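You operate a simulated robot arm through the tools that you are given. There is no shell and no other tool.

You run a simulated robot arm. Do the job below in one go: nothing can be reset, and whatever is moved stays where it is left.

Task
Set the dimmers: House 70%, Aisle 50%, Desk 70%, Booth 60%.
Fine: use the dials; the Full buttons stay off; the vent lever stays.

It is judged by the outcome, as a careful person would: the job done as asked, and still so three seconds after it is handed in. It fails if anything else is knocked over, pushed out of place, dropped, spilled or broken.

Robot
A 6-joint arm with a two-finger parallel gripper, fixed in place. Base frame: the origin is on the floor under the middle of its stand, x ahead of it, y to its left, z up. Lengths are in m, angles in degrees, forces in N, time in s.
With the tool pointing down near the work surface it reaches from about 0.22 to 0.66 m from the base axis. Its first joint turns from -166.0 to 166.0 degrees. Payload 1.57 kg.
The tool frame sits at the grasp point between the pads (the TCP): z along the fingers, y along the line on which they close. The tips reach 0.03 m beyond it. The gripper opens to 0.11 m. The fingers are 0.024 m wide and 0.012 m thick; the gripper's body (0.048 by 0.112 m) begins 0.078 m behind the TCP.
Orientation is told as [roll, pitch, yaw] about the base's x, y, z axes, in that order, counted from this pose: with the fingers straight down and closing along the base's y, the tool's x points along the base's -x, its y along +y and its z along -z.

Tools
- The arm moves only by the tool arm_command. Its argument "rows" is a list of rows, each a list of 7 numbers: the turn, a rotation vector about the base's x, y, z in degrees, then the shift along the base's x, y, z in m, then the opening, from 0 (shut) to 1 (fully open). In form: [[rx, ry, rz, tx, ty, tz, gripper], ...]. A call has 1 to 20 rows; each row is the pose to reach, as a shift and turn from the pose commanded when the call began. Each row takes 0.2 s and may step no farther than 0.05 m and 8.6 degrees from the row before; otherwise, or with a gripper value out of range, the whole call is refused. A pose out of reach is approached as far as the arm can. The call stops where the force on the tool passes 40 N (or 10 N more than at its start, if that is more) or the arm is blocked; 0.2 s more then pass. Each finger travels about 0.108 m/s and halts on what it meets, pressing with about 43 N; the grip force reading is that of the motor and also rises with nothing between the fingers. The clock runs only during rows and for 0.2 s after the last one: add rows that repeat a pose to give the fingers time. The reply holds the time, the measured pose of the TCP, the force on the tool along the base axes, the opening and the grip force, in the units named above and with some noise, with the torque about the TCP (base axes, N m) and any sound that the robot's microphone picked up.
- Cameras (640 x 400 px; columns grow to the right, rows downward): "scene" is fixed at [0.0496, -0.6503, 1.947]; the picture's right is [0.79, -0.61, 0.00], its down [-0.28, -0.36, -0.89] and it looks along [0.55, 0.71, -0.45] (base axes); focal length 322 px, centre (320, 200). "wrist" rides on the gripper at [0.07, 0.016, -0.141] in the tool frame; the picture's right is [-0.23, 0.97, 0.00], its down [-0.86, -0.20, -0.48] and it looks along [-0.47, -0.11, 0.88] (tool axes); focal length 222 px, centre (320, 200). There is no depth. A picture from a camera that has moved, and an enlarged one, comes with that camera's place and axes in the base frame and with its lens.
- get_image(camera): a new picture of that camera. It takes no simulated time.
- raise_lower(by): moves the trunk up (or, below 0, down) by that many m; the arm rides with it, the base frame stays. It gives what a move gives, with no picture.
- close_up(camera, box): a new picture of the part [left, top, right, bottom] of that camera's present view, enlarged. It takes no simulated time.
- hand_in(): hands the job in; it is judged then, once.

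Nothing tells you positions but the pictures and the camera data. Unless the task says otherwise, let go and move clear before handing in.

The tools are called after "Request:" as a command line: name --pt "numbers of a row" for each row, then --argument value for the rest, lists and objects as JSON in quotes. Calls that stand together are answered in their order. arm_command: Moves the arm, as the interface text tells. Its arguments: {"type":"object","properties":{"rows":{"type":"array","items":{"type":"array","items":{"type":"number"}}}},"required":["rows"]} The other tools are called the same way: raise_lower (by) moves the trunk up or down; get_image (camera) takes a picture; close_up (camera, box) takes an enlarged picture of a part of a camera's view; hand_in () hands the job in.

At the start:

```text
time_s: 0.0
position: [0.4146, 0.1545, 1.6614]
tool_rot: [0.0, -0.1, 0.0]
wrist_force: [0.3, 0.0, 0.8]
wrist_torque: [-0.03, -0.02, -0.01]
grip_width: 0.1101
gripper_force: 0.1
trunk travel left (down, up): [-0.5, 0.09]
```

scene: 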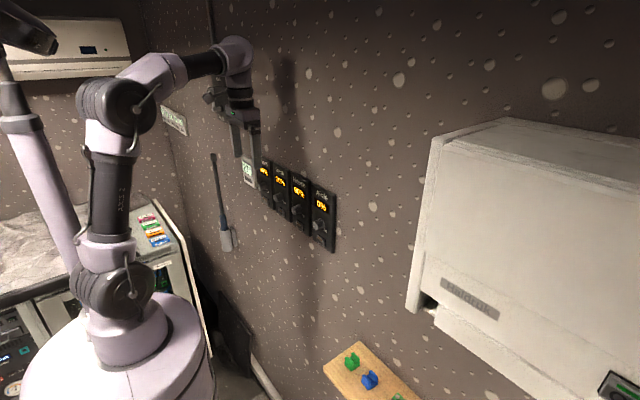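
wrist: 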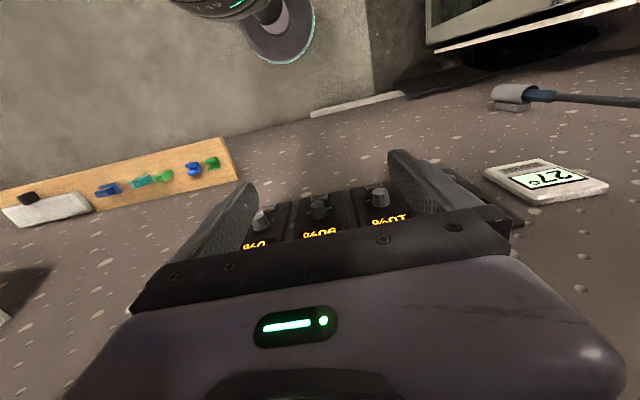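

I see a wall ahead with a row of four dimmer panels with dials and orange readouts. First I'll look closer to read labels and find positions.

Request:
close_up --camera "scene" --box '[230, 140, 350, 260]'

Request:
close_up --camera "wrist" --box '[220, 150, 460, 270]'

```text
3.33 times, centred on (290, 200) of scene
camera zoom: at [0.0496, -0.6503, 1.947], right [0.79, -0.61, 0.0], down [-0.28, -0.36, -0.89], along [0.55, 0.71, -0.45], focal length 1073 px, centre (420, 200)
```

zoom: 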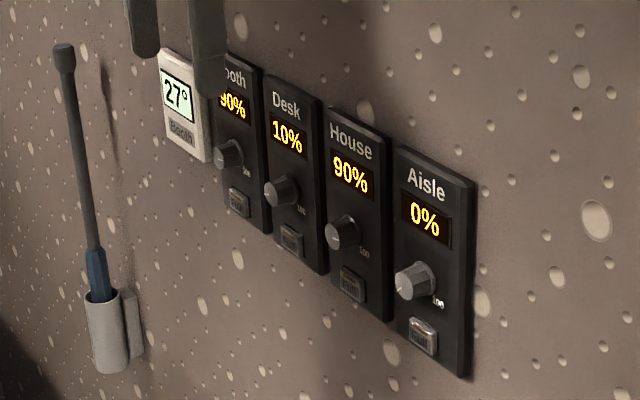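

```text
2.67 times, centred on (340, 210) of wrist
camera zoom: at [0.3455, 0.172, 1.8024], right [0.23, 0.97, 0.0], down [0.86, -0.2, 0.48], along [0.47, -0.11, -0.88], focal length 592 px, centre (267, 173)
```

zoom: 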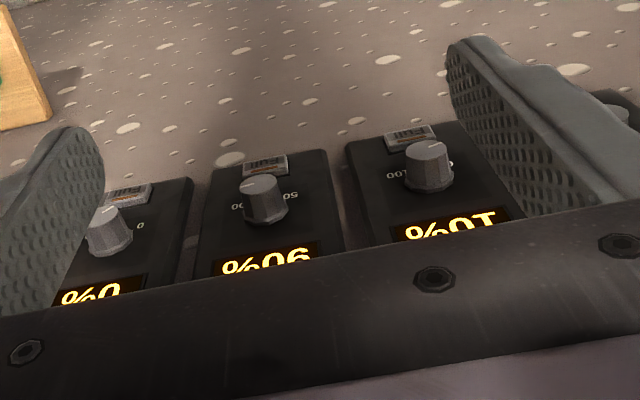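

The panels are on a wall roughly at x≈0.57, with the four dials at about z≈1.445 and y≈0.01 (Aisle), 0.12 (House), 0.235 (Desk) and 0.35 (Booth). I'll zoom in further to read the dial scales before moving.

Request:
close_up --camera "scene" --box '[295, 180, 345, 255]'

Request:
close_up --camera "scene" --box '[255, 155, 320, 230]'

Request:
close_up --camera "scene" --box '[150, 90, 250, 260]'

Request:
close_up --camera "wrist" --box '[340, 170, 430, 230]'

Request:
close_up --camera "wrist" --box '[240, 190, 350, 250]'

```text
5.33 times, centred on (320, 218) of scene
camera zoom: at [0.0496, -0.6503, 1.947], right [0.79, -0.61, 0.0], down [-0.28, -0.36, -0.89], along [0.55, 0.71, -0.45], focal length 1717 px, centre (320, 107)
```

zoom: 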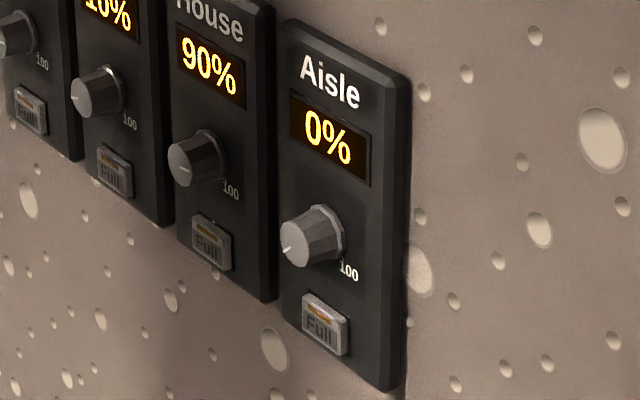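

```text
5.33 times, centred on (288, 192) of scene
camera zoom: at [0.0496, -0.6503, 1.947], right [0.79, -0.61, 0.0], down [-0.28, -0.36, -0.89], along [0.55, 0.71, -0.45], focal length 1717 px, centre (493, 240)
```

zoom: 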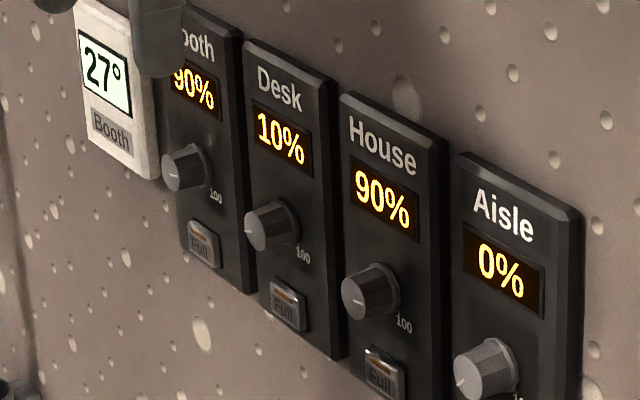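

```text
2.35 times, centred on (200, 175) of scene
camera zoom: at [0.0496, -0.6503, 1.947], right [0.79, -0.61, 0.0], down [-0.28, -0.36, -0.89], along [0.55, 0.71, -0.45], focal length 758 px, centre (602, 259)
```

zoom: 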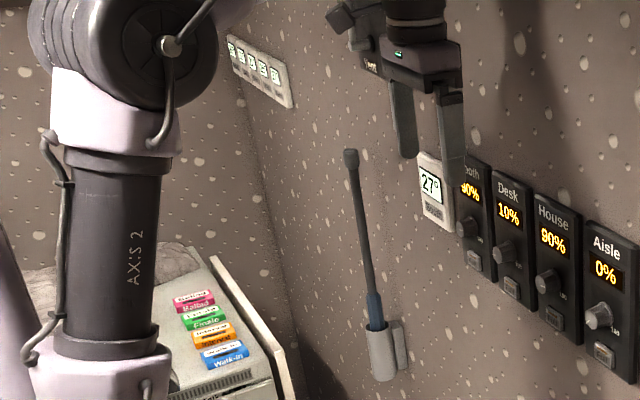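

```text
6.67 times, centred on (385, 200) of wrist
camera zoom: at [0.3455, 0.172, 1.8024], right [0.23, 0.97, 0.0], down [0.86, -0.2, 0.48], along [0.47, -0.11, -0.88], focal length 1481 px, centre (-113, 200)
```

zoom: 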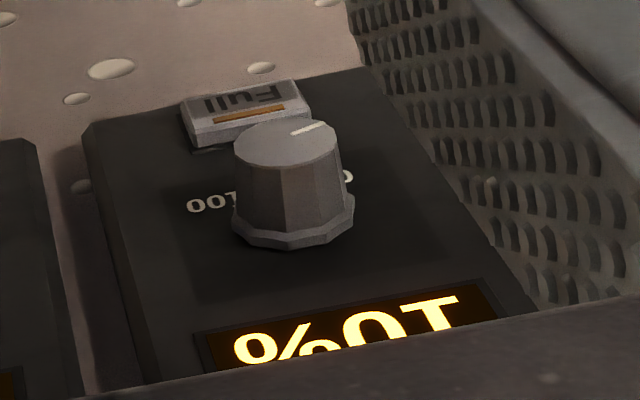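

```text
5.82 times, centred on (295, 220) of wrist
camera zoom: at [0.3455, 0.172, 1.8024], right [0.23, 0.97, 0.0], down [0.86, -0.2, 0.48], along [0.47, -0.11, -0.88], focal length 1292 px, centre (466, 84)
```

zoom: 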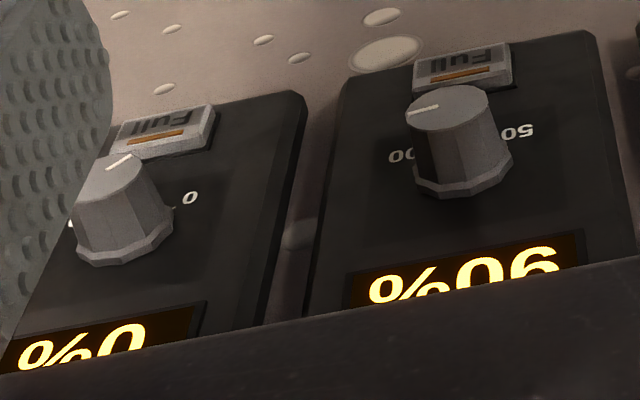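

The scales differ: House seems to run from 50 to 100, and Aisle, Desk and Booth from 0 to 100. Pointers sit on the dial tops and the readouts show the values. I'll now tilt the tool to point at the wall (+x), well clear of the panels.

Request:
arm_command --pt "0 -7.5 0 0.002 0 0.002 1" --pt "0 -15 0 0.005 0 0.003 1" --pt "0 -22.5 0 0.008 0 0.005 1" --pt "0 -30 0 0.012 0 0.007 1" --pt "0 -37.5 0 0.015 0 0.008 1" --pt "0 -45 0 0.02 0 0.01 1" --pt "0 -52.5 0 0.025 0 0.012 1" --pt "0 -60 0 0.03 0 0.013 1" --pt "0 -67.5 0 0.033 0 0.015 1" --pt "0 -75 0 0.036 0 0.017 1" --pt "0 -82.5 0 0.038 0 0.018 1" --pt "0 -90 0 0.04 0 0.02 1" --pt "0 -90 0 0.04 0 0.02 1"

```text
time_s: 2.8
position: [0.4535, 0.1556, 1.6812]
tool_rot: [132.5, -89.9, -132.3]
wrist_force: [-0.4, -0.4, -0.3]
wrist_torque: [-0.01, 0.0, 0.01]
grip_width: 0.1099
gripper_force: 0.0
trunk travel left (down, up): [-0.5, 0.09]
```

The tool should now be pointing at the wall above the panels. I'll check both views.

Request:
get_image --camera "scene"

Request:
get_image --camera "wrist"

```text
taken
```

scene: 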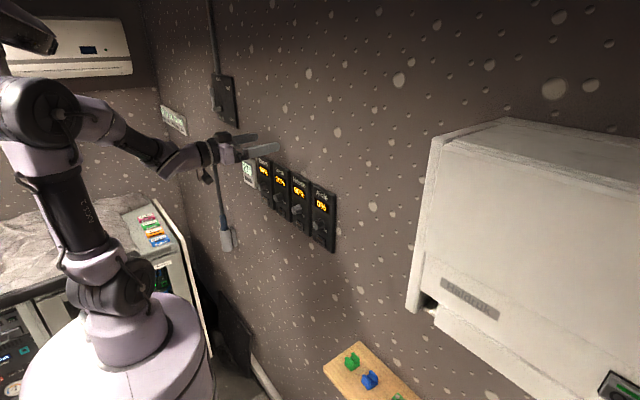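

```text
taken
camera wrist: at [0.3136, 0.1717, 1.6115], right [0.0, 0.97, 0.23], down [-0.48, -0.2, 0.85], along [0.88, -0.11, 0.47], focal length 222 px, centre (320, 200)
```

wrist: 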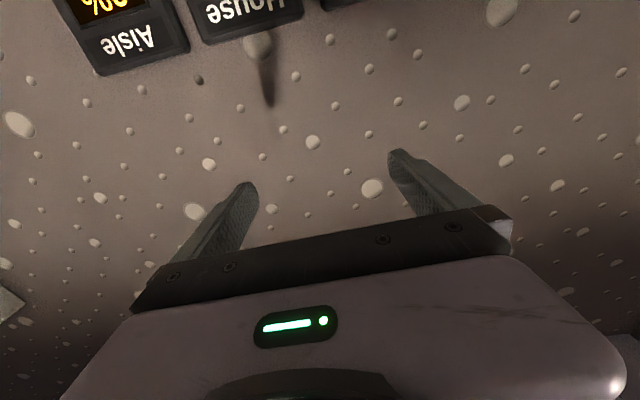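

The tool now points at the wall and the vent lever is up and to the left, well away. I'll lower the trunk in steps to bring the gripper near dial height, keeping the tips about 6 cm short of the caps.

Request:
raise_lower --by -0.12

Request:
get_image --camera "wrist"

Request:
get_image --camera "scene"

```text
time_s: 4.3
position: [0.4554, 0.1561, 1.5604]
tool_rot: [87.9, -90.0, -87.9]
wrist_force: [-0.2, 0.4, -0.6]
wrist_torque: [0.04, 0.02, 0.02]
grip_width: 0.1103
gripper_force: 0.1
trunk travel left (down, up): [-0.38, 0.21]
```

```text
taken
camera wrist: at [0.3142, 0.172, 1.4918], right [0.0, 0.97, 0.23], down [-0.48, -0.2, 0.86], along [0.88, -0.11, 0.47], focal length 222 px, centre (320, 200)
```

wrist: 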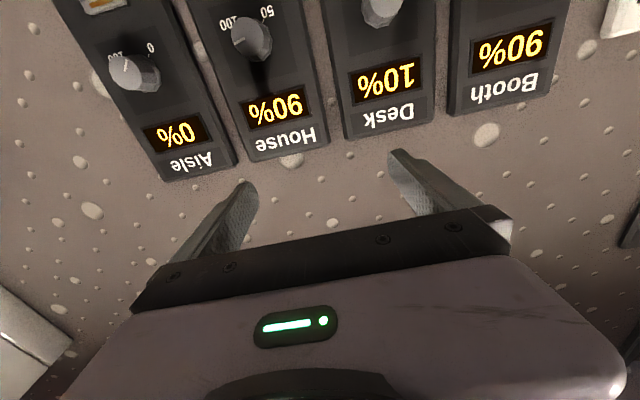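

```text
taken
```

scene: 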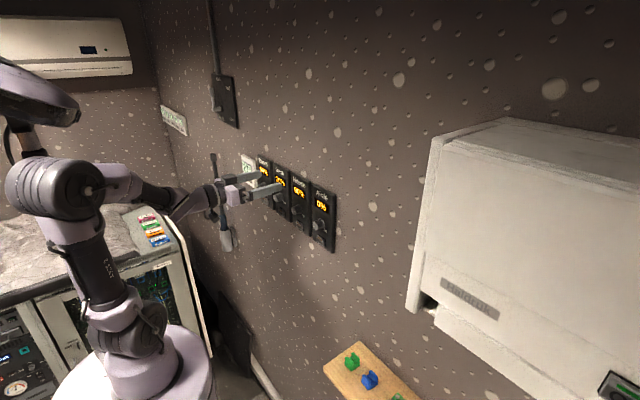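

The panels are in full view and the path down is clear. I'll lower further to dial height.

Request:
raise_lower --by -0.11

Request:
get_image --camera "wrist"

Request:
get_image --camera "scene"

```text
time_s: 5.7
position: [0.4545, 0.1555, 1.4524]
tool_rot: [86.5, -90.0, -86.6]
wrist_force: [0.4, 0.3, -0.1]
wrist_torque: [-0.04, -0.02, 0.01]
grip_width: 0.11
gripper_force: 0.0
trunk travel left (down, up): [-0.27, 0.32]
```

```text
taken
camera wrist: at [0.3142, 0.172, 1.3818], right [0.0, 0.97, 0.23], down [-0.48, -0.2, 0.86], along [0.88, -0.11, 0.47], focal length 222 px, centre (320, 200)
```

wrist: 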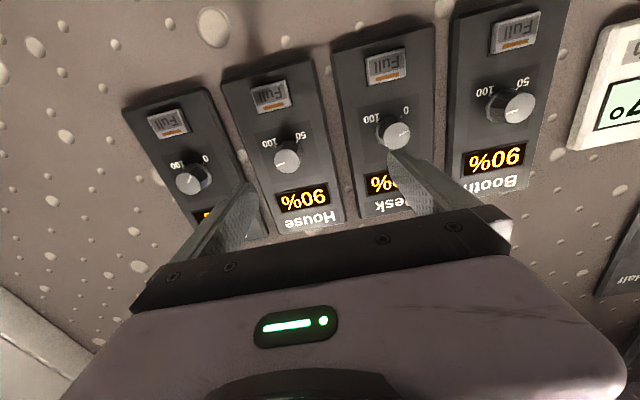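

```text
taken
```

scene: 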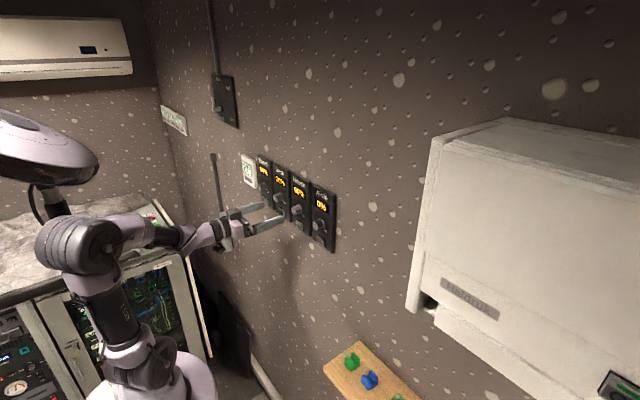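

All four dials are visible: Aisle and Desk scaled 0–100, House and Booth 50–100, with the minimum at the reader's lower left. I'll zoom on each for precise position and pointer angle.

Request:
close_up --camera "wrist" --box '[150, 60, 350, 240]'

Request:
close_up --camera "wrist" --box '[340, 40, 560, 210]'

Request:
close_up --camera "scene" --box '[230, 140, 350, 260]'

```text
2.22 times, centred on (250, 150) of wrist
camera zoom: at [0.3142, 0.172, 1.3818], right [0.0, 0.97, 0.23], down [-0.48, -0.2, 0.86], along [0.88, -0.11, 0.47], focal length 494 px, centre (476, 311)
```

zoom: 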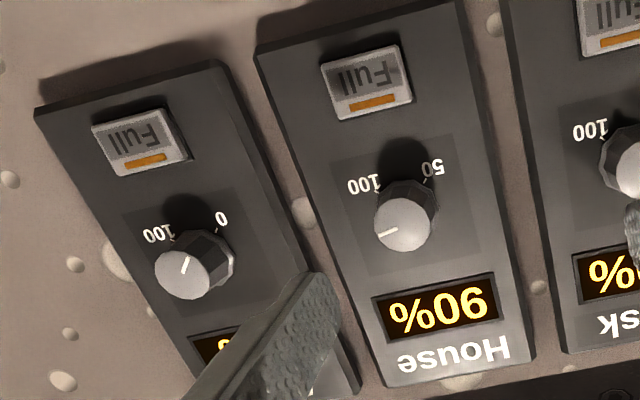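

```text
2.35 times, centred on (450, 125) of wrist
camera zoom: at [0.3142, 0.172, 1.3818], right [0.0, 0.97, 0.23], down [-0.48, -0.2, 0.86], along [0.88, -0.11, 0.47], focal length 523 px, centre (14, 376)
```

zoom: 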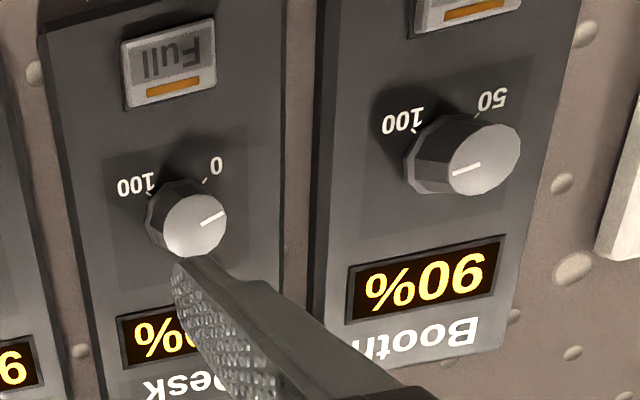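

```text
3.33 times, centred on (290, 200) of scene
camera zoom: at [0.0496, -0.6503, 1.947], right [0.79, -0.61, 0.0], down [-0.28, -0.36, -0.89], along [0.55, 0.71, -0.45], focal length 1073 px, centre (420, 200)
```

zoom: 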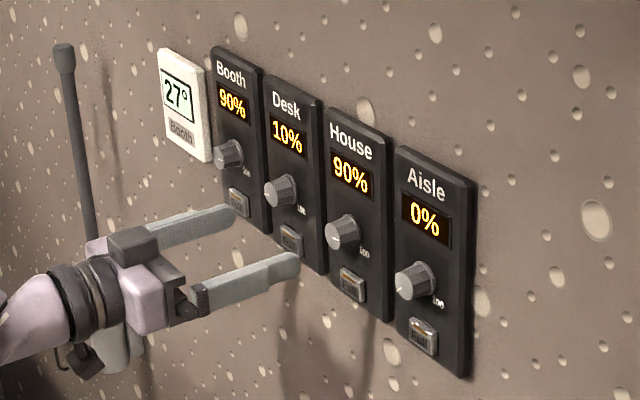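

I estimate the dial axes at z≈1.448 with a 270° sweep, clockwise to raise. I'll take high-zoom shots here to triangulate against a second position.

Request:
close_up --camera "wrist" --box '[140, 90, 240, 210]'

Request:
close_up --camera "wrist" --box '[240, 80, 340, 210]'

Request:
close_up --camera "wrist" --box '[460, 20, 560, 150]'

Request:
close_up --camera "wrist" --box '[345, 40, 445, 170]'

```text
3.33 times, centred on (190, 150) of wrist
camera zoom: at [0.3142, 0.172, 1.3818], right [0.0, 0.97, 0.23], down [-0.48, -0.2, 0.86], along [0.88, -0.11, 0.47], focal length 740 px, centre (753, 367)
```

zoom: 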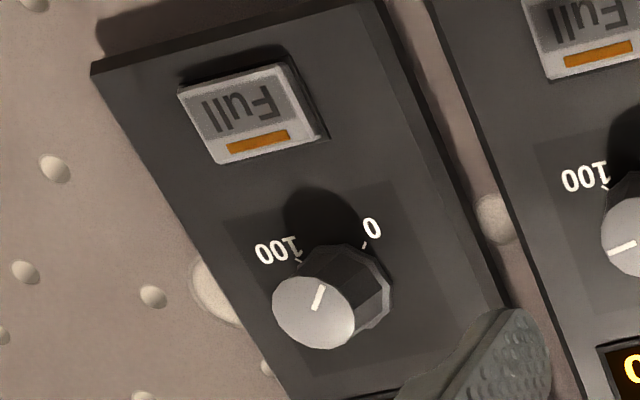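

```text
3.08 times, centred on (290, 145) of wrist
camera zoom: at [0.3142, 0.172, 1.3818], right [0.0, 0.97, 0.23], down [-0.48, -0.2, 0.86], along [0.88, -0.11, 0.47], focal length 684 px, centre (412, 369)
```

zoom: 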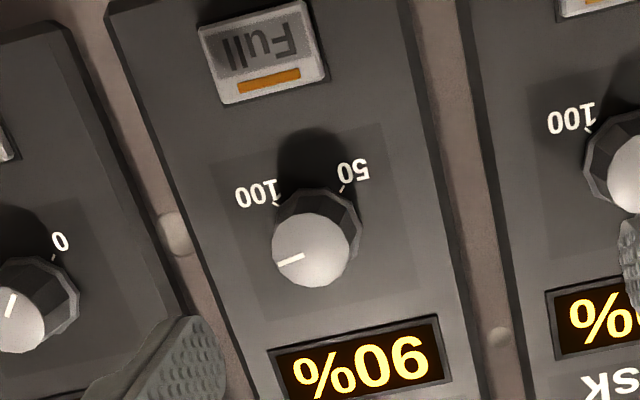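

```text
3.08 times, centred on (510, 85) of wrist
camera zoom: at [0.3142, 0.172, 1.3818], right [0.0, 0.97, 0.23], down [-0.48, -0.2, 0.86], along [0.88, -0.11, 0.47], focal length 684 px, centre (-265, 554)
```

zoom: 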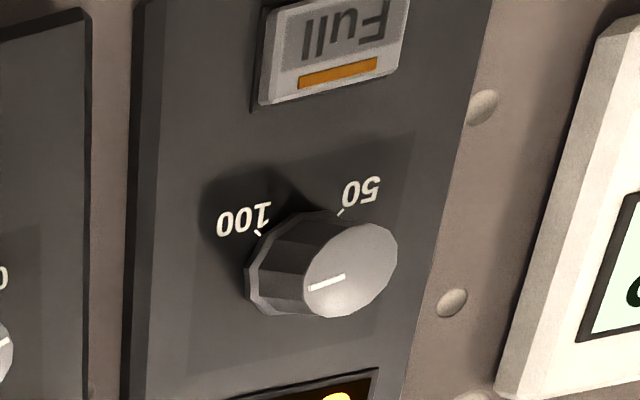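

```text
3.08 times, centred on (395, 105) of wrist
camera zoom: at [0.3142, 0.172, 1.3818], right [0.0, 0.97, 0.23], down [-0.48, -0.2, 0.86], along [0.88, -0.11, 0.47], focal length 684 px, centre (89, 492)
```

zoom: 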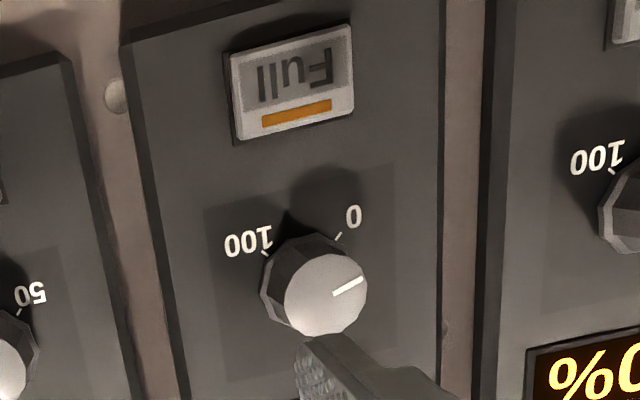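

Next I'll slide sideways to line up in front of the Aisle dial, staying back from the wall, and take a second view for triangulation.

Request:
arm_command --pt "0 0 0 0 -0.025 0 1" --pt "0 0 0 0 -0.06 0 1" --pt "0 0 0 0 -0.095 0 1" --pt "0 0 0 0 -0.125 0 1" --pt "0 0 0 0 -0.1445 -0.004 1" --pt "0 0 0 0 -0.1445 -0.004 1"

Request:
get_image --camera "wrist"

Request:
close_up --camera "wrist" --box '[240, 60, 400, 200]'

Request:
close_up --camera "wrist" --box '[360, 30, 480, 180]'

```text
time_s: 7.1
position: [0.4448, 0.0428, 1.4662]
tool_rot: [2.8, -89.8, -3.1]
wrist_force: [-1.1, 0.2, 0.4]
wrist_torque: [0.0, 0.03, 0.01]
grip_width: 0.11
gripper_force: 0.0
out of reach, approached as far as the arm can: row 4, 5, 6
trunk travel left (down, up): [-0.27, 0.32]
```

```text
taken
camera wrist: at [0.3049, 0.0608, 1.397], right [0.01, 0.97, 0.23], down [-0.48, -0.2, 0.86], along [0.88, -0.11, 0.46], focal length 222 px, centre (320, 200)
```

wrist: 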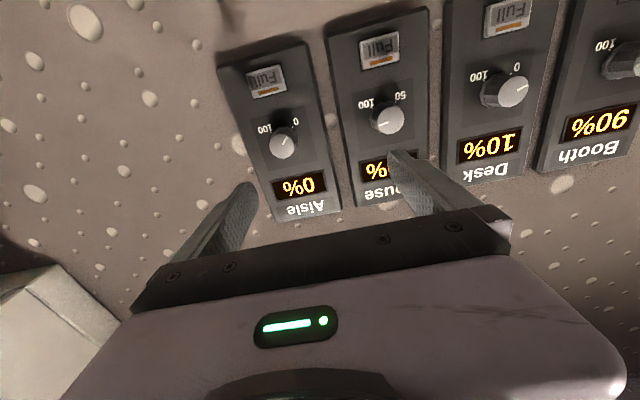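

```text
2.86 times, centred on (320, 130) of wrist
camera zoom: at [0.3049, 0.0608, 1.397], right [0.01, 0.97, 0.23], down [-0.48, -0.2, 0.86], along [0.88, -0.11, 0.46], focal length 635 px, centre (320, 400)
```

zoom: 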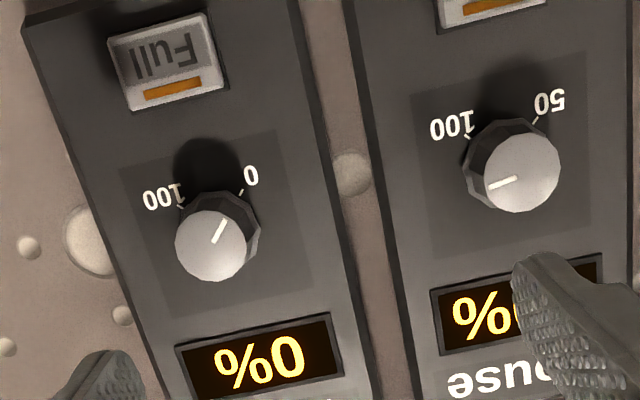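

```text
2.67 times, centred on (420, 105) of wrist
camera zoom: at [0.3049, 0.0608, 1.397], right [0.01, 0.97, 0.23], down [-0.48, -0.2, 0.86], along [0.88, -0.11, 0.46], focal length 592 px, centre (53, 453)
```

zoom: 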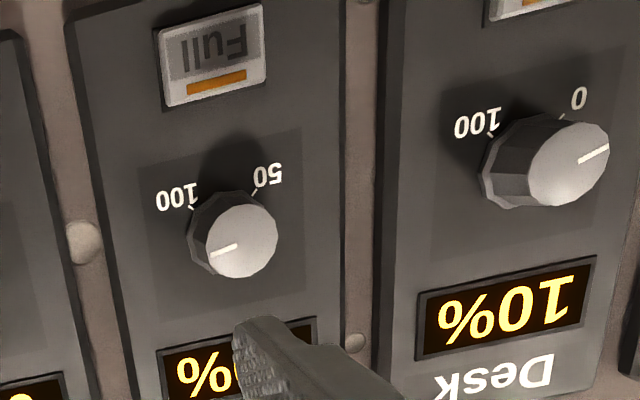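

Triangulation puts the panel face at x≈0.561, the cap fronts at x≈0.540, and the dial axes at z≈1.448, with Aisle y≈0.006 and House y≈0.120. The arm is too folded to reach y≈0 here, so I'll lower the trunk to open it up, then raise the hand back with the arm.

Request:
raise_lower --by -0.12

Request:
arm_command --pt "0 0 0 0 0 0 1" --pt "0 0 0 0 0 0 1"

Request:
get_image --camera "scene"

```text
time_s: 8.6
position: [0.4462, 0.0433, 1.3465]
tool_rot: [0.4, -89.7, -0.7]
wrist_force: [-0.1, -0.4, 0.8]
wrist_torque: [0.0, 0.01, -0.03]
grip_width: 0.11
gripper_force: 0.1
trunk travel left (down, up): [-0.15, 0.44]
```

```text
time_s: 9.2
position: [0.446, 0.0439, 1.3446]
tool_rot: [-0.1, -89.8, -0.2]
wrist_force: [-0.3, 0.8, 0.2]
wrist_torque: [-0.02, 0.01, -0.01]
grip_width: 0.1099
gripper_force: 0.0
trunk travel left (down, up): [-0.15, 0.44]
```

```text
taken
```

scene: 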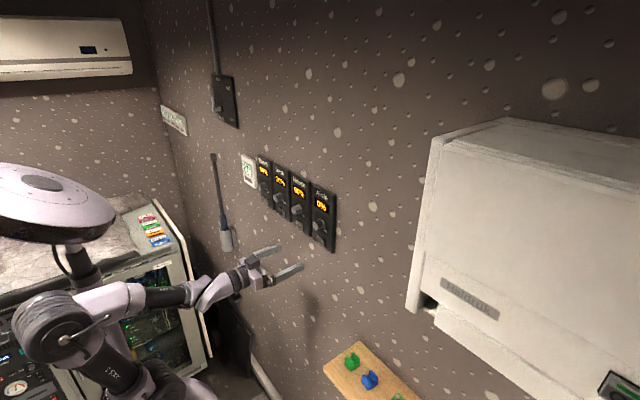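

The commanded pose seems to follow the measured one. I'll raise the hand with the arm and align with the Aisle dial, still about 3.5 cm short of the caps.

Request:
arm_command --pt "0 0 0 0.005 0 0.03 1" --pt "0 0 0 0.015 0 0.06 1" --pt "0 0 0 0.025 -0.01 0.085 1" --pt "0 0 0 0.03 -0.025 0.1 1" --pt "0 0 0 0.03 -0.038 0.1025 1" --pt "0 0 0 0.03 -0.038 0.1025 1"

Request:
get_image --camera "wrist"

```text
time_s: 10.6
position: [0.4754, 0.0101, 1.4495]
tool_rot: [0.9, -89.7, -1.6]
wrist_force: [-0.2, -0.1, 0.2]
wrist_torque: [0.02, 0.0, 0.02]
grip_width: 0.1098
gripper_force: 0.1
out of reach, approached as far as the arm can: row 5, 6
trunk travel left (down, up): [-0.15, 0.44]
```

```text
taken
camera wrist: at [0.3351, 0.0283, 1.3807], right [0.01, 0.97, 0.23], down [-0.48, -0.19, 0.86], along [0.88, -0.12, 0.46], focal length 222 px, centre (320, 200)
```

wrist: 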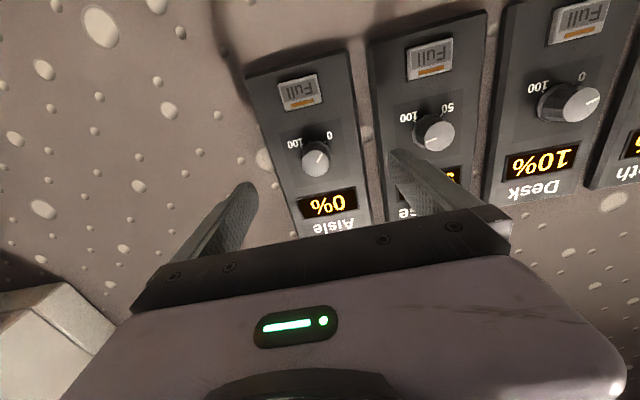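

At x≈0.475 the arm is just at its limit for y≈0; moving forward should free it. I'll step in to x≈0.495 (tips still ~1.5 cm short of the cap) and align.

Request:
arm_command --pt "0 0 0 0.01 0 0 1" --pt "0 0 0 0.02 -0.004 -0.0015 1" --pt "0 0 0 0.02 -0.004 -0.0015 1"

Request:
get_image --camera "wrist"

Request:
close_up --camera "wrist" --box '[250, 60, 370, 240]'

```text
time_s: 11.4
position: [0.4936, 0.0124, 1.4483]
tool_rot: [-2.1, -89.6, 1.4]
wrist_force: [0.4, -0.6, -0.9]
wrist_torque: [-0.03, 0.03, 0.01]
grip_width: 0.1101
gripper_force: 0.1
out of reach, approached as far as the arm can: row 2, 3
trunk travel left (down, up): [-0.15, 0.44]
```

```text
taken
camera wrist: at [0.3537, 0.031, 1.3806], right [0.01, 0.97, 0.23], down [-0.48, -0.19, 0.86], along [0.88, -0.12, 0.46], focal length 222 px, centre (320, 200)
```

wrist: 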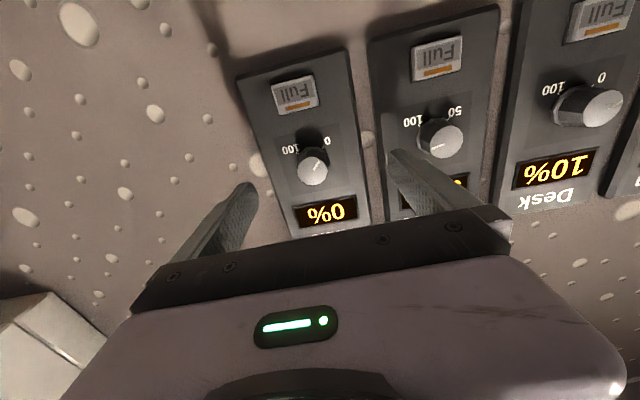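

```text
2.22 times, centred on (310, 150) of wrist
camera zoom: at [0.3537, 0.031, 1.3806], right [0.01, 0.97, 0.23], down [-0.48, -0.19, 0.86], along [0.88, -0.12, 0.46], focal length 494 px, centre (342, 311)
```

zoom: 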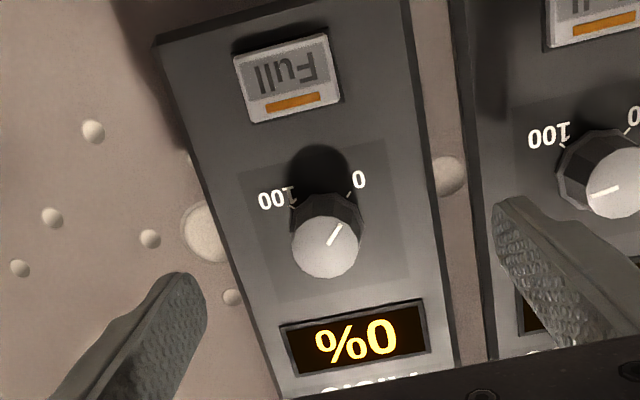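

I'm stuck at y≈0.012, likely because of the arm's wrist configuration rather than distance. I'll look at the arm's posture.

Request:
get_image --camera "scene"

Request:
close_up --camera "scene" --box '[0, 140, 340, 400]'

```text
taken
```

scene: 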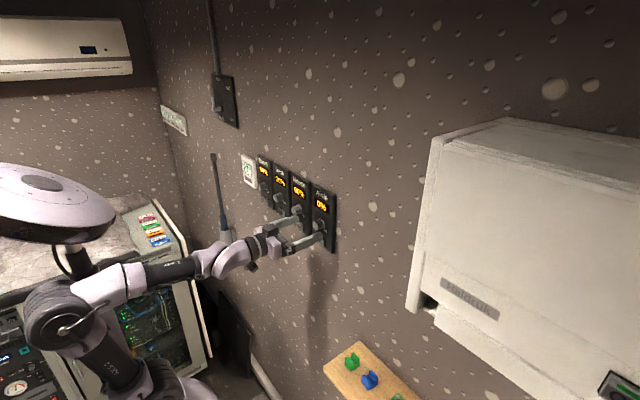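

```text
1.54 times, centred on (170, 270) of scene
camera zoom: at [0.0496, -0.6503, 1.947], right [0.79, -0.61, 0.0], down [-0.28, -0.36, -0.89], along [0.55, 0.71, -0.45], focal length 495 px, centre (551, 92)
```

zoom: 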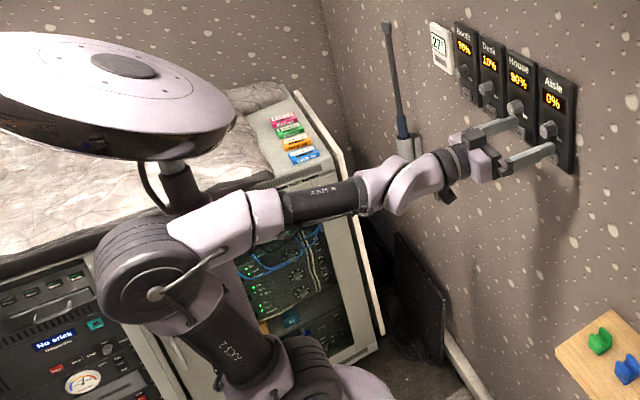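

The forearm is nearly in line with the tool (a wrist singularity) at this trunk height, which blocks y≈0. I'll back off to the left, raise the trunk so that the forearm slopes down, then lower the hand with the arm.

Request:
arm_command --pt "0 0 0 -0.005 0.005 0 1" --pt "0 0 0 -0.015 0.03 0 1" --pt "0 0 0 -0.025 0.065 0 1" --pt "0 0 0 -0.025 0.1 0 1" --pt "0 0 0 -0.025 0.13 0 1" --pt "0 0 0 -0.025 0.13 0 1"

Request:
raise_lower --by 0.15

```text
time_s: 12.8
position: [0.4702, 0.1432, 1.4486]
tool_rot: [3.4, -89.9, -3.8]
wrist_force: [-0.1, -0.1, -0.2]
wrist_torque: [-0.01, -0.01, 0.02]
grip_width: 0.1098
gripper_force: 0.1
trunk travel left (down, up): [-0.15, 0.44]
```

```text
time_s: 14.6
position: [0.4687, 0.1423, 1.5979]
tool_rot: [-0.8, -89.8, 0.5]
wrist_force: [0.4, 0.1, -0.4]
wrist_torque: [0.0, 0.0, -0.01]
grip_width: 0.11
gripper_force: 0.1
trunk travel left (down, up): [-0.3, 0.29]
```

Now I'll lower the hand with the arm to dial height in front of the House dial (y≈0.120), still back from the caps.

Request:
arm_command --pt "0 0 0 0.003 0 -0.03 1" --pt "0 0 0 0.007 0 -0.06 1" --pt "0 0 0 0.012 0 -0.09 1" --pt "0 0 0 0.016 -0.01 -0.12 1" --pt "0 -0.1 0 0.02 -0.022 -0.15 1" --pt "0 -0.1 0 0.02 -0.022 -0.15 1"

Request:
get_image --camera "scene"

Request:
get_image --camera "wrist"

```text
time_s: 16.0
position: [0.4875, 0.1196, 1.4454]
tool_rot: [6.4, -89.8, -6.5]
wrist_force: [0.3, 0.4, 0.1]
wrist_torque: [-0.01, -0.01, 0.01]
grip_width: 0.11
gripper_force: 0.0
trunk travel left (down, up): [-0.3, 0.29]
```

```text
taken
```

scene: 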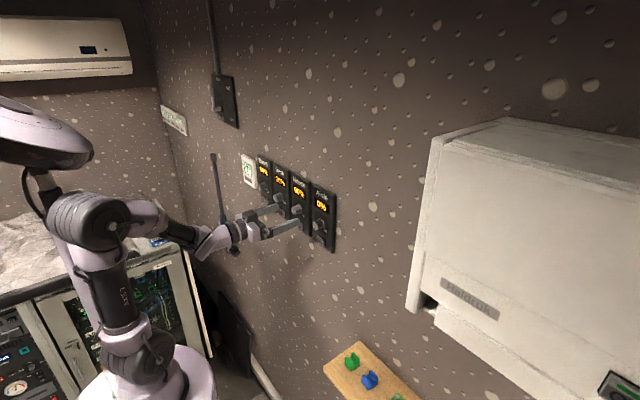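

```text
taken
camera wrist: at [0.3475, 0.1367, 1.3779], right [0.01, 0.97, 0.23], down [-0.48, -0.2, 0.86], along [0.88, -0.11, 0.46], focal length 222 px, centre (320, 200)
```

wrist: 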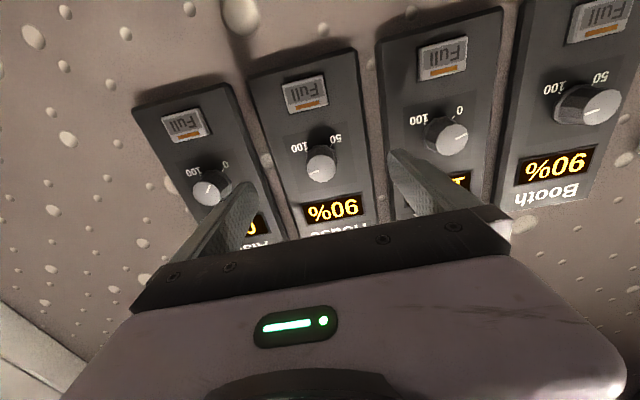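

I'm lined up with House and the forearm posture is good. I'll take close-ups from this spot to refine all dial positions before grasping.

Request:
close_up --camera "wrist" --box '[260, 90, 380, 240]'

Request:
close_up --camera "wrist" --box '[390, 60, 490, 180]'

Request:
close_up --camera "wrist" --box '[520, 40, 640, 160]'

Request:
close_up --camera "wrist" --box '[150, 110, 260, 230]'

```text
2.67 times, centred on (320, 165) of wrist
camera zoom: at [0.3475, 0.1367, 1.3779], right [0.01, 0.97, 0.23], down [-0.48, -0.2, 0.86], along [0.88, -0.11, 0.46], focal length 592 px, centre (320, 293)
```

zoom: 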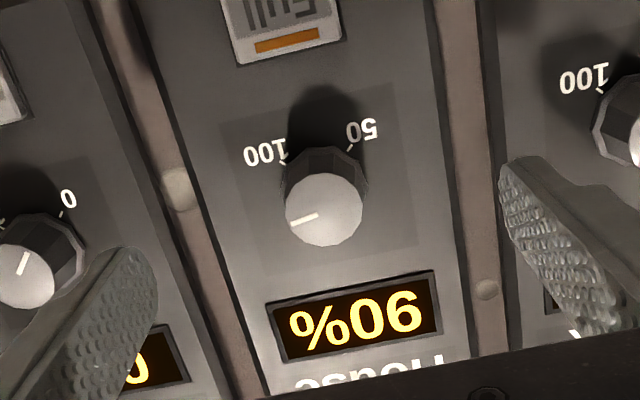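

```text
3.33 times, centred on (440, 120) of wrist
camera zoom: at [0.3475, 0.1367, 1.3779], right [0.01, 0.97, 0.23], down [-0.48, -0.2, 0.86], along [0.88, -0.11, 0.46], focal length 740 px, centre (-80, 467)
```

zoom: 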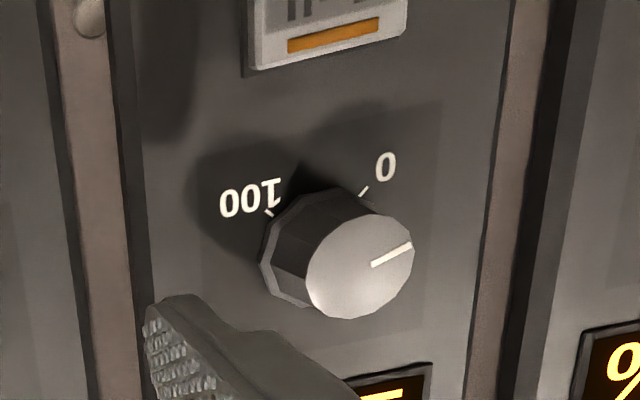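

```text
3.33 times, centred on (580, 100) of wrist
camera zoom: at [0.3475, 0.1367, 1.3779], right [0.01, 0.97, 0.23], down [-0.48, -0.2, 0.86], along [0.88, -0.11, 0.46], focal length 740 px, centre (-547, 533)
```

zoom: 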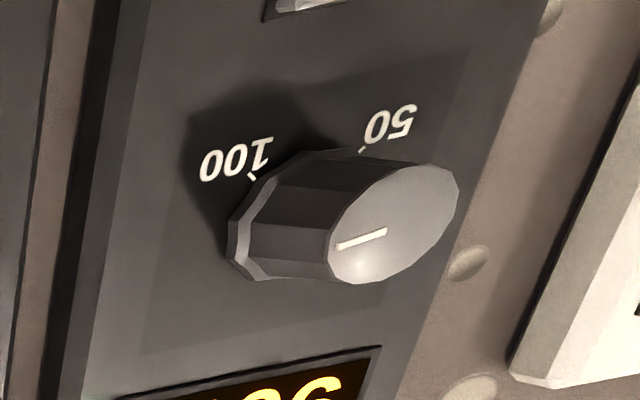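

```text
3.33 times, centred on (205, 170) of wrist
camera zoom: at [0.3475, 0.1367, 1.3779], right [0.01, 0.97, 0.23], down [-0.48, -0.2, 0.86], along [0.88, -0.11, 0.46], focal length 740 px, centre (703, 300)
```

zoom: 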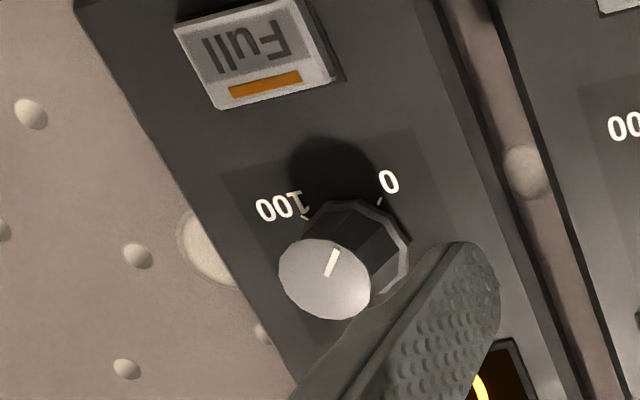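

Refined dial axes: Aisle y≈0.006, House 0.1206, Desk 0.2354, Booth 0.350, all z≈1.448. House must go 90→70, which on its 50–100 scale is about 108° counter-clockwise, so I'll pre-turn +54° and narrow the opening.

Request:
arm_command --pt "8 0 0 0 0 0 0.9" --pt "16 0 0 0 0 0 0.8" --pt "24 0 0 0 0 0 0.7" --pt "32 0 0 0 0 0 0.6" --pt "40 0 0 0 0 0 0.5" --pt "47 0 0 0 0 0 0.5" --pt "54 0 0 0 0 0 0.5" --pt "54 0 0 0 0 0 0.5"

Request:
get_image --camera "wrist"

Request:
close_up --camera "scene" --box '[230, 140, 350, 260]'

```text
time_s: 17.8
position: [0.453, 0.155, 1.5015]
tool_rot: [89.3, -36.1, -89.9]
wrist_force: [0.1, -0.4, -1.2]
wrist_torque: [-0.02, 0.0, -0.03]
grip_width: 0.0551
gripper_force: 0.0
out of reach, approached as far as the arm can: row 5, 6, 7, 8
trunk travel left (down, up): [-0.3, 0.29]
```

```text
taken
camera wrist: at [0.3126, 0.2232, 1.4763], right [0.01, 0.39, 0.92], down [-0.48, -0.81, 0.35], along [0.88, -0.45, 0.18], focal length 222 px, centre (320, 200)
```

wrist: 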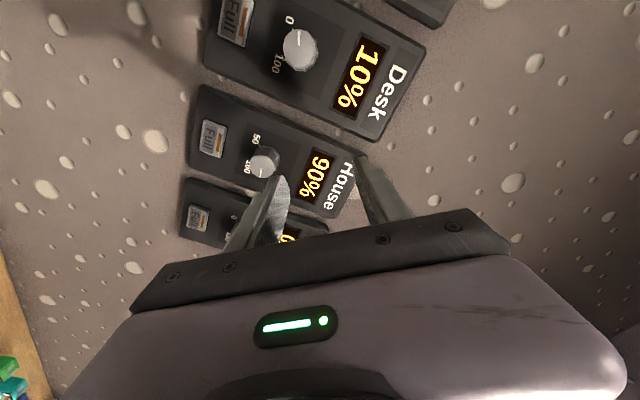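

```text
3.33 times, centred on (290, 200) of scene
camera zoom: at [0.0496, -0.6503, 1.947], right [0.79, -0.61, 0.0], down [-0.28, -0.36, -0.89], along [0.55, 0.71, -0.45], focal length 1073 px, centre (420, 200)
```

zoom: 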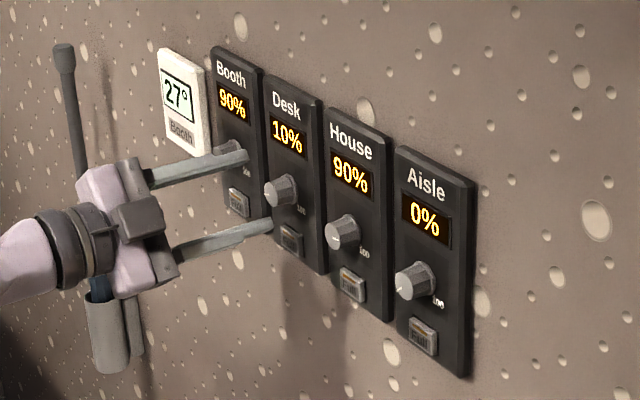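

The roll has a limit around +35° in this posture, so the arm drifted off; nothing was touched. I'll roll back to zero and use the negative direction instead, where there should be plenty of range.

Request:
arm_command --pt "-8 0 0 0 0 0 0.5" --pt "-16 0 0 0 0 0 0.5" --pt "-24 0 0 0 0 0 0.5" --pt "-32 0 0 0 0 0 0.5" --pt "-40 0 0 0 0 0 0.5" --pt "-47 0 0 0 0 0 0.5" --pt "-54 0 0 0 0 0 0.5" --pt "-54 0 0 0 0 0 0.5"

Request:
get_image --camera "wrist"

```text
time_s: 19.6
position: [0.453, 0.1566, 1.5024]
tool_rot: [-37.3, -89.9, 37.0]
wrist_force: [-0.7, -0.5, -0.3]
wrist_torque: [0.04, 0.01, 0.0]
grip_width: 0.055
gripper_force: 0.0
trunk travel left (down, up): [-0.3, 0.29]
```

```text
taken
camera wrist: at [0.3127, 0.1737, 1.4329], right [0.01, 0.97, 0.23], down [-0.48, -0.2, 0.86], along [0.88, -0.11, 0.46], focal length 222 px, centre (320, 200)
```

wrist: 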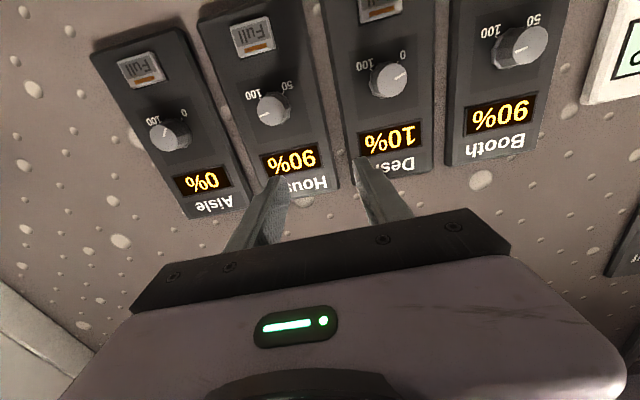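

Back at zero roll. I'll go to the pre-grasp spot in front of House and rehearse the full −110° roll in free air before gripping.

Request:
arm_command --pt "0 0 0 0.01 -0.01 -0.015 0.5" --pt "0 -0.1 0 0.02 -0.02 -0.03 0.5" --pt "0 -0.2 0 0.03 -0.03 -0.045 0.5" --pt "0 -0.2 0.3 0.035 -0.037 -0.055 0.5" --pt "0 -0.2 0.3 0.035 -0.037 -0.055 0.5"

Request:
arm_command --pt "-8 0 0 0 0 0 0.5" --pt "-16 0 0 0 0 0 0.5" --pt "-24 0 0 0 0 0 0.5" --pt "-32 0 0 0 0 0 0.5" --pt "-40 0 0 0 0 0 0.5" --pt "-48 0 0 0 0 0 0.5" --pt "-56 0 0 0 0 0 0.5" --pt "-64 0 0 0 0 0 0.5" --pt "-72 0 0 0 0 0 0.5" --pt "-80 0 0 0 0 0 0.5" --pt "-88 0 0 0 0 0 0.5" --pt "-96 0 0 0 0 0 0.5" --pt "-104 0 0 0 0 0 0.5" --pt "-110 0 0 0 0 0 0.5"

Request:
get_image --camera "wrist"

```text
time_s: 20.8
position: [0.4893, 0.1197, 1.4463]
tool_rot: [175.2, -89.8, -175.2]
wrist_force: [0.2, 0.3, 0.5]
wrist_torque: [-0.03, -0.01, 0.03]
grip_width: 0.055
gripper_force: 0.1
trunk travel left (down, up): [-0.3, 0.29]
```

```text
time_s: 23.8
position: [0.4882, 0.1196, 1.4476]
tool_rot: [-90.0, 20.1, 90.1]
wrist_force: [0.0, -0.8, 0.0]
wrist_torque: [0.02, 0.03, -0.01]
grip_width: 0.0551
gripper_force: 0.1
trunk travel left (down, up): [-0.3, 0.29]
```

```text
taken
camera wrist: at [0.3477, 0.0488, 1.4564], right [0.0, -0.12, -0.99], down [-0.48, 0.87, -0.11], along [0.88, 0.48, -0.06], focal length 222 px, centre (320, 200)
```

wrist: 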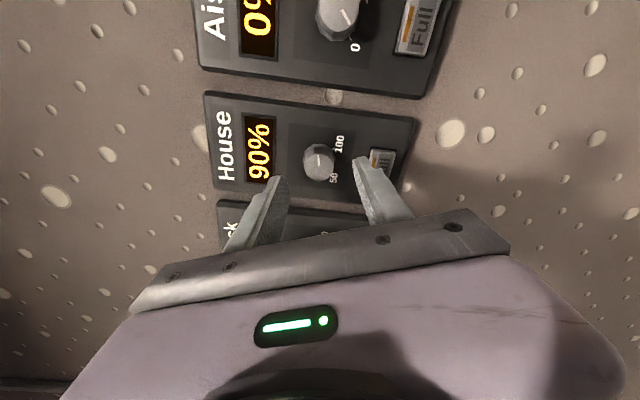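

The rehearsal works without hitting any limit. I'll zoom in to check that the tool is centred on the dial axis from this side view.

Request:
close_up --camera "wrist" --box '[250, 100, 410, 230]'

Request:
close_up --camera "scene" --box '[250, 150, 350, 260]'

```text
3.08 times, centred on (330, 165) of wrist
camera zoom: at [0.3477, 0.0488, 1.4564], right [0.0, -0.12, -0.99], down [-0.48, 0.87, -0.11], along [0.88, 0.48, -0.06], focal length 684 px, centre (289, 308)
```

zoom: 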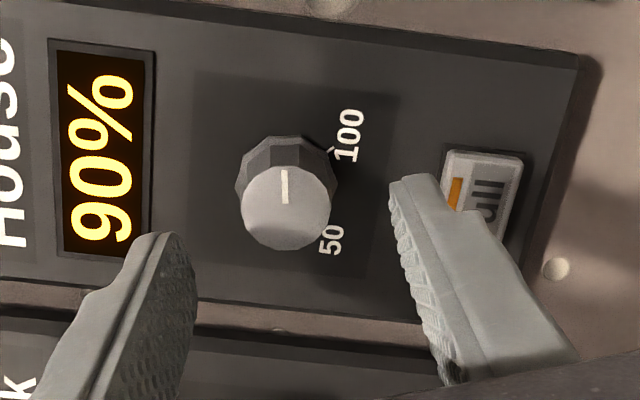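

```text
3.64 times, centred on (300, 205) of scene
camera zoom: at [0.0496, -0.6503, 1.947], right [0.79, -0.61, 0.0], down [-0.28, -0.36, -0.89], along [0.55, 0.71, -0.45], focal length 1171 px, centre (393, 182)
```

zoom: 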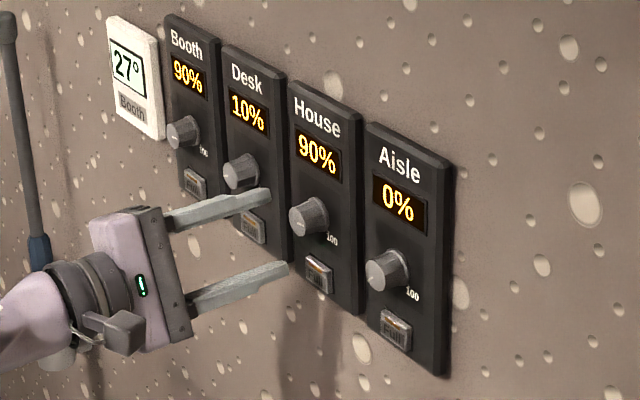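

The dial axis and tool axis agree within about 1 mm. I'll roll back to zero, then advance over the House dial with the fingers open 5.5 cm.

Request:
arm_command --pt "8 0 0 0 0 0 0.5" --pt "16 0 0 0 0 0 0.5" --pt "24 0 0 0 0 0 0.5" --pt "32 0 0 0 0 0 0.5" --pt "40 0 0 0 0 0 0.5" --pt "48 0 0 0 0 0 0.5" --pt "56 0 0 0 0 0 0.5" --pt "64 0 0 0 0 0 0.5" --pt "72 0 0 0 0 0 0.5" --pt "80 0 0 0 0 0 0.5" --pt "88 0 0 0 0 0 0.5" --pt "96 0 0 0 0 0 0.5" --pt "104 0 0 0 0 0 0.5" --pt "110 0 0 0 0.0003 0.0006 0.5" --pt "110 0 0 0.01 0.0003 0.0006 0.5" --pt "110 0 0 0.02 0.0003 0.0006 0.5" --pt "110 0 0 0.03 0.0003 0.0006 0.5" --pt "110 0 0 0.038 0.0003 0.0006 0.5" --pt "110 0 0 0.038 0.0003 0.0006 0.5"

Request:
get_image --camera "wrist"

Request:
close_up --camera "wrist" --box '[220, 80, 420, 240]'

Request:
close_up --camera "scene" --box '[250, 150, 350, 260]'

```text
time_s: 27.8
position: [0.5264, 0.1202, 1.4491]
tool_rot: [-179.8, -89.9, 179.8]
wrist_force: [-0.7, 0.4, 0.4]
wrist_torque: [0.0, 0.01, 0.01]
grip_width: 0.055
gripper_force: 0.1
trunk travel left (down, up): [-0.3, 0.29]
```

```text
taken
camera wrist: at [0.387, 0.137, 1.3791], right [0.0, 0.97, 0.23], down [-0.48, -0.2, 0.85], along [0.88, -0.11, 0.47], focal length 222 px, centre (320, 200)
```

wrist: 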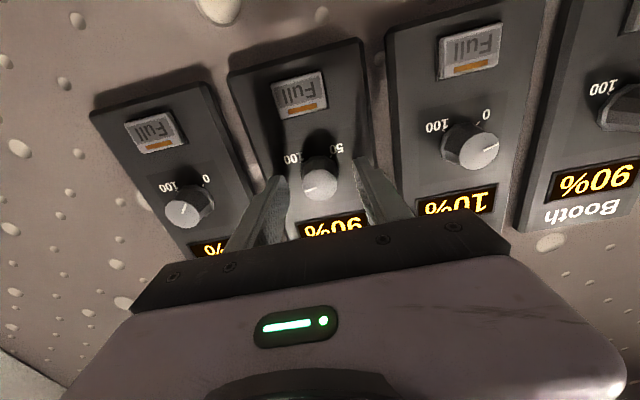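

```text
2.50 times, centred on (320, 160) of wrist
camera zoom: at [0.387, 0.137, 1.3791], right [0.0, 0.97, 0.23], down [-0.48, -0.2, 0.85], along [0.88, -0.11, 0.47], focal length 555 px, centre (320, 300)
```

zoom: 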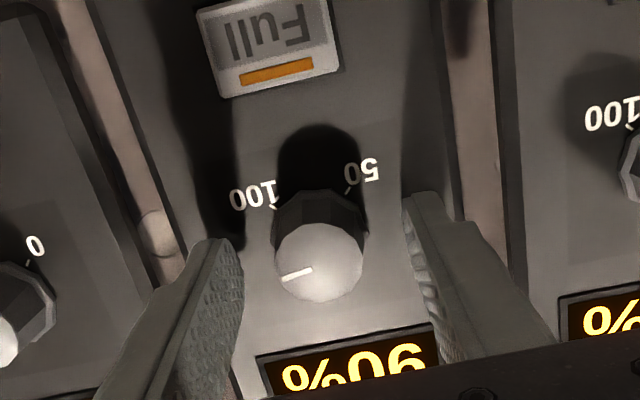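

```text
3.64 times, centred on (300, 205) of scene
camera zoom: at [0.0496, -0.6503, 1.947], right [0.79, -0.61, 0.0], down [-0.28, -0.36, -0.89], along [0.55, 0.71, -0.45], focal length 1171 px, centre (393, 182)
```

zoom: 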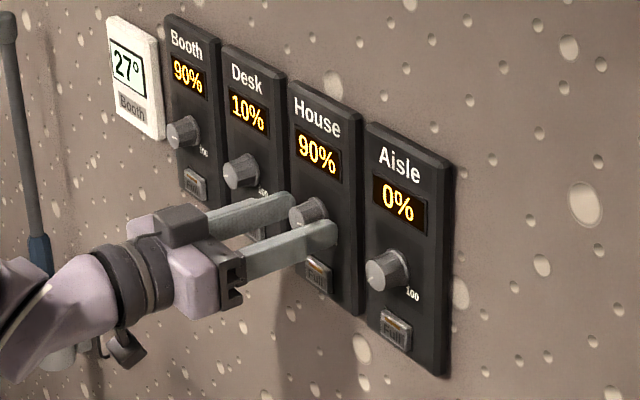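

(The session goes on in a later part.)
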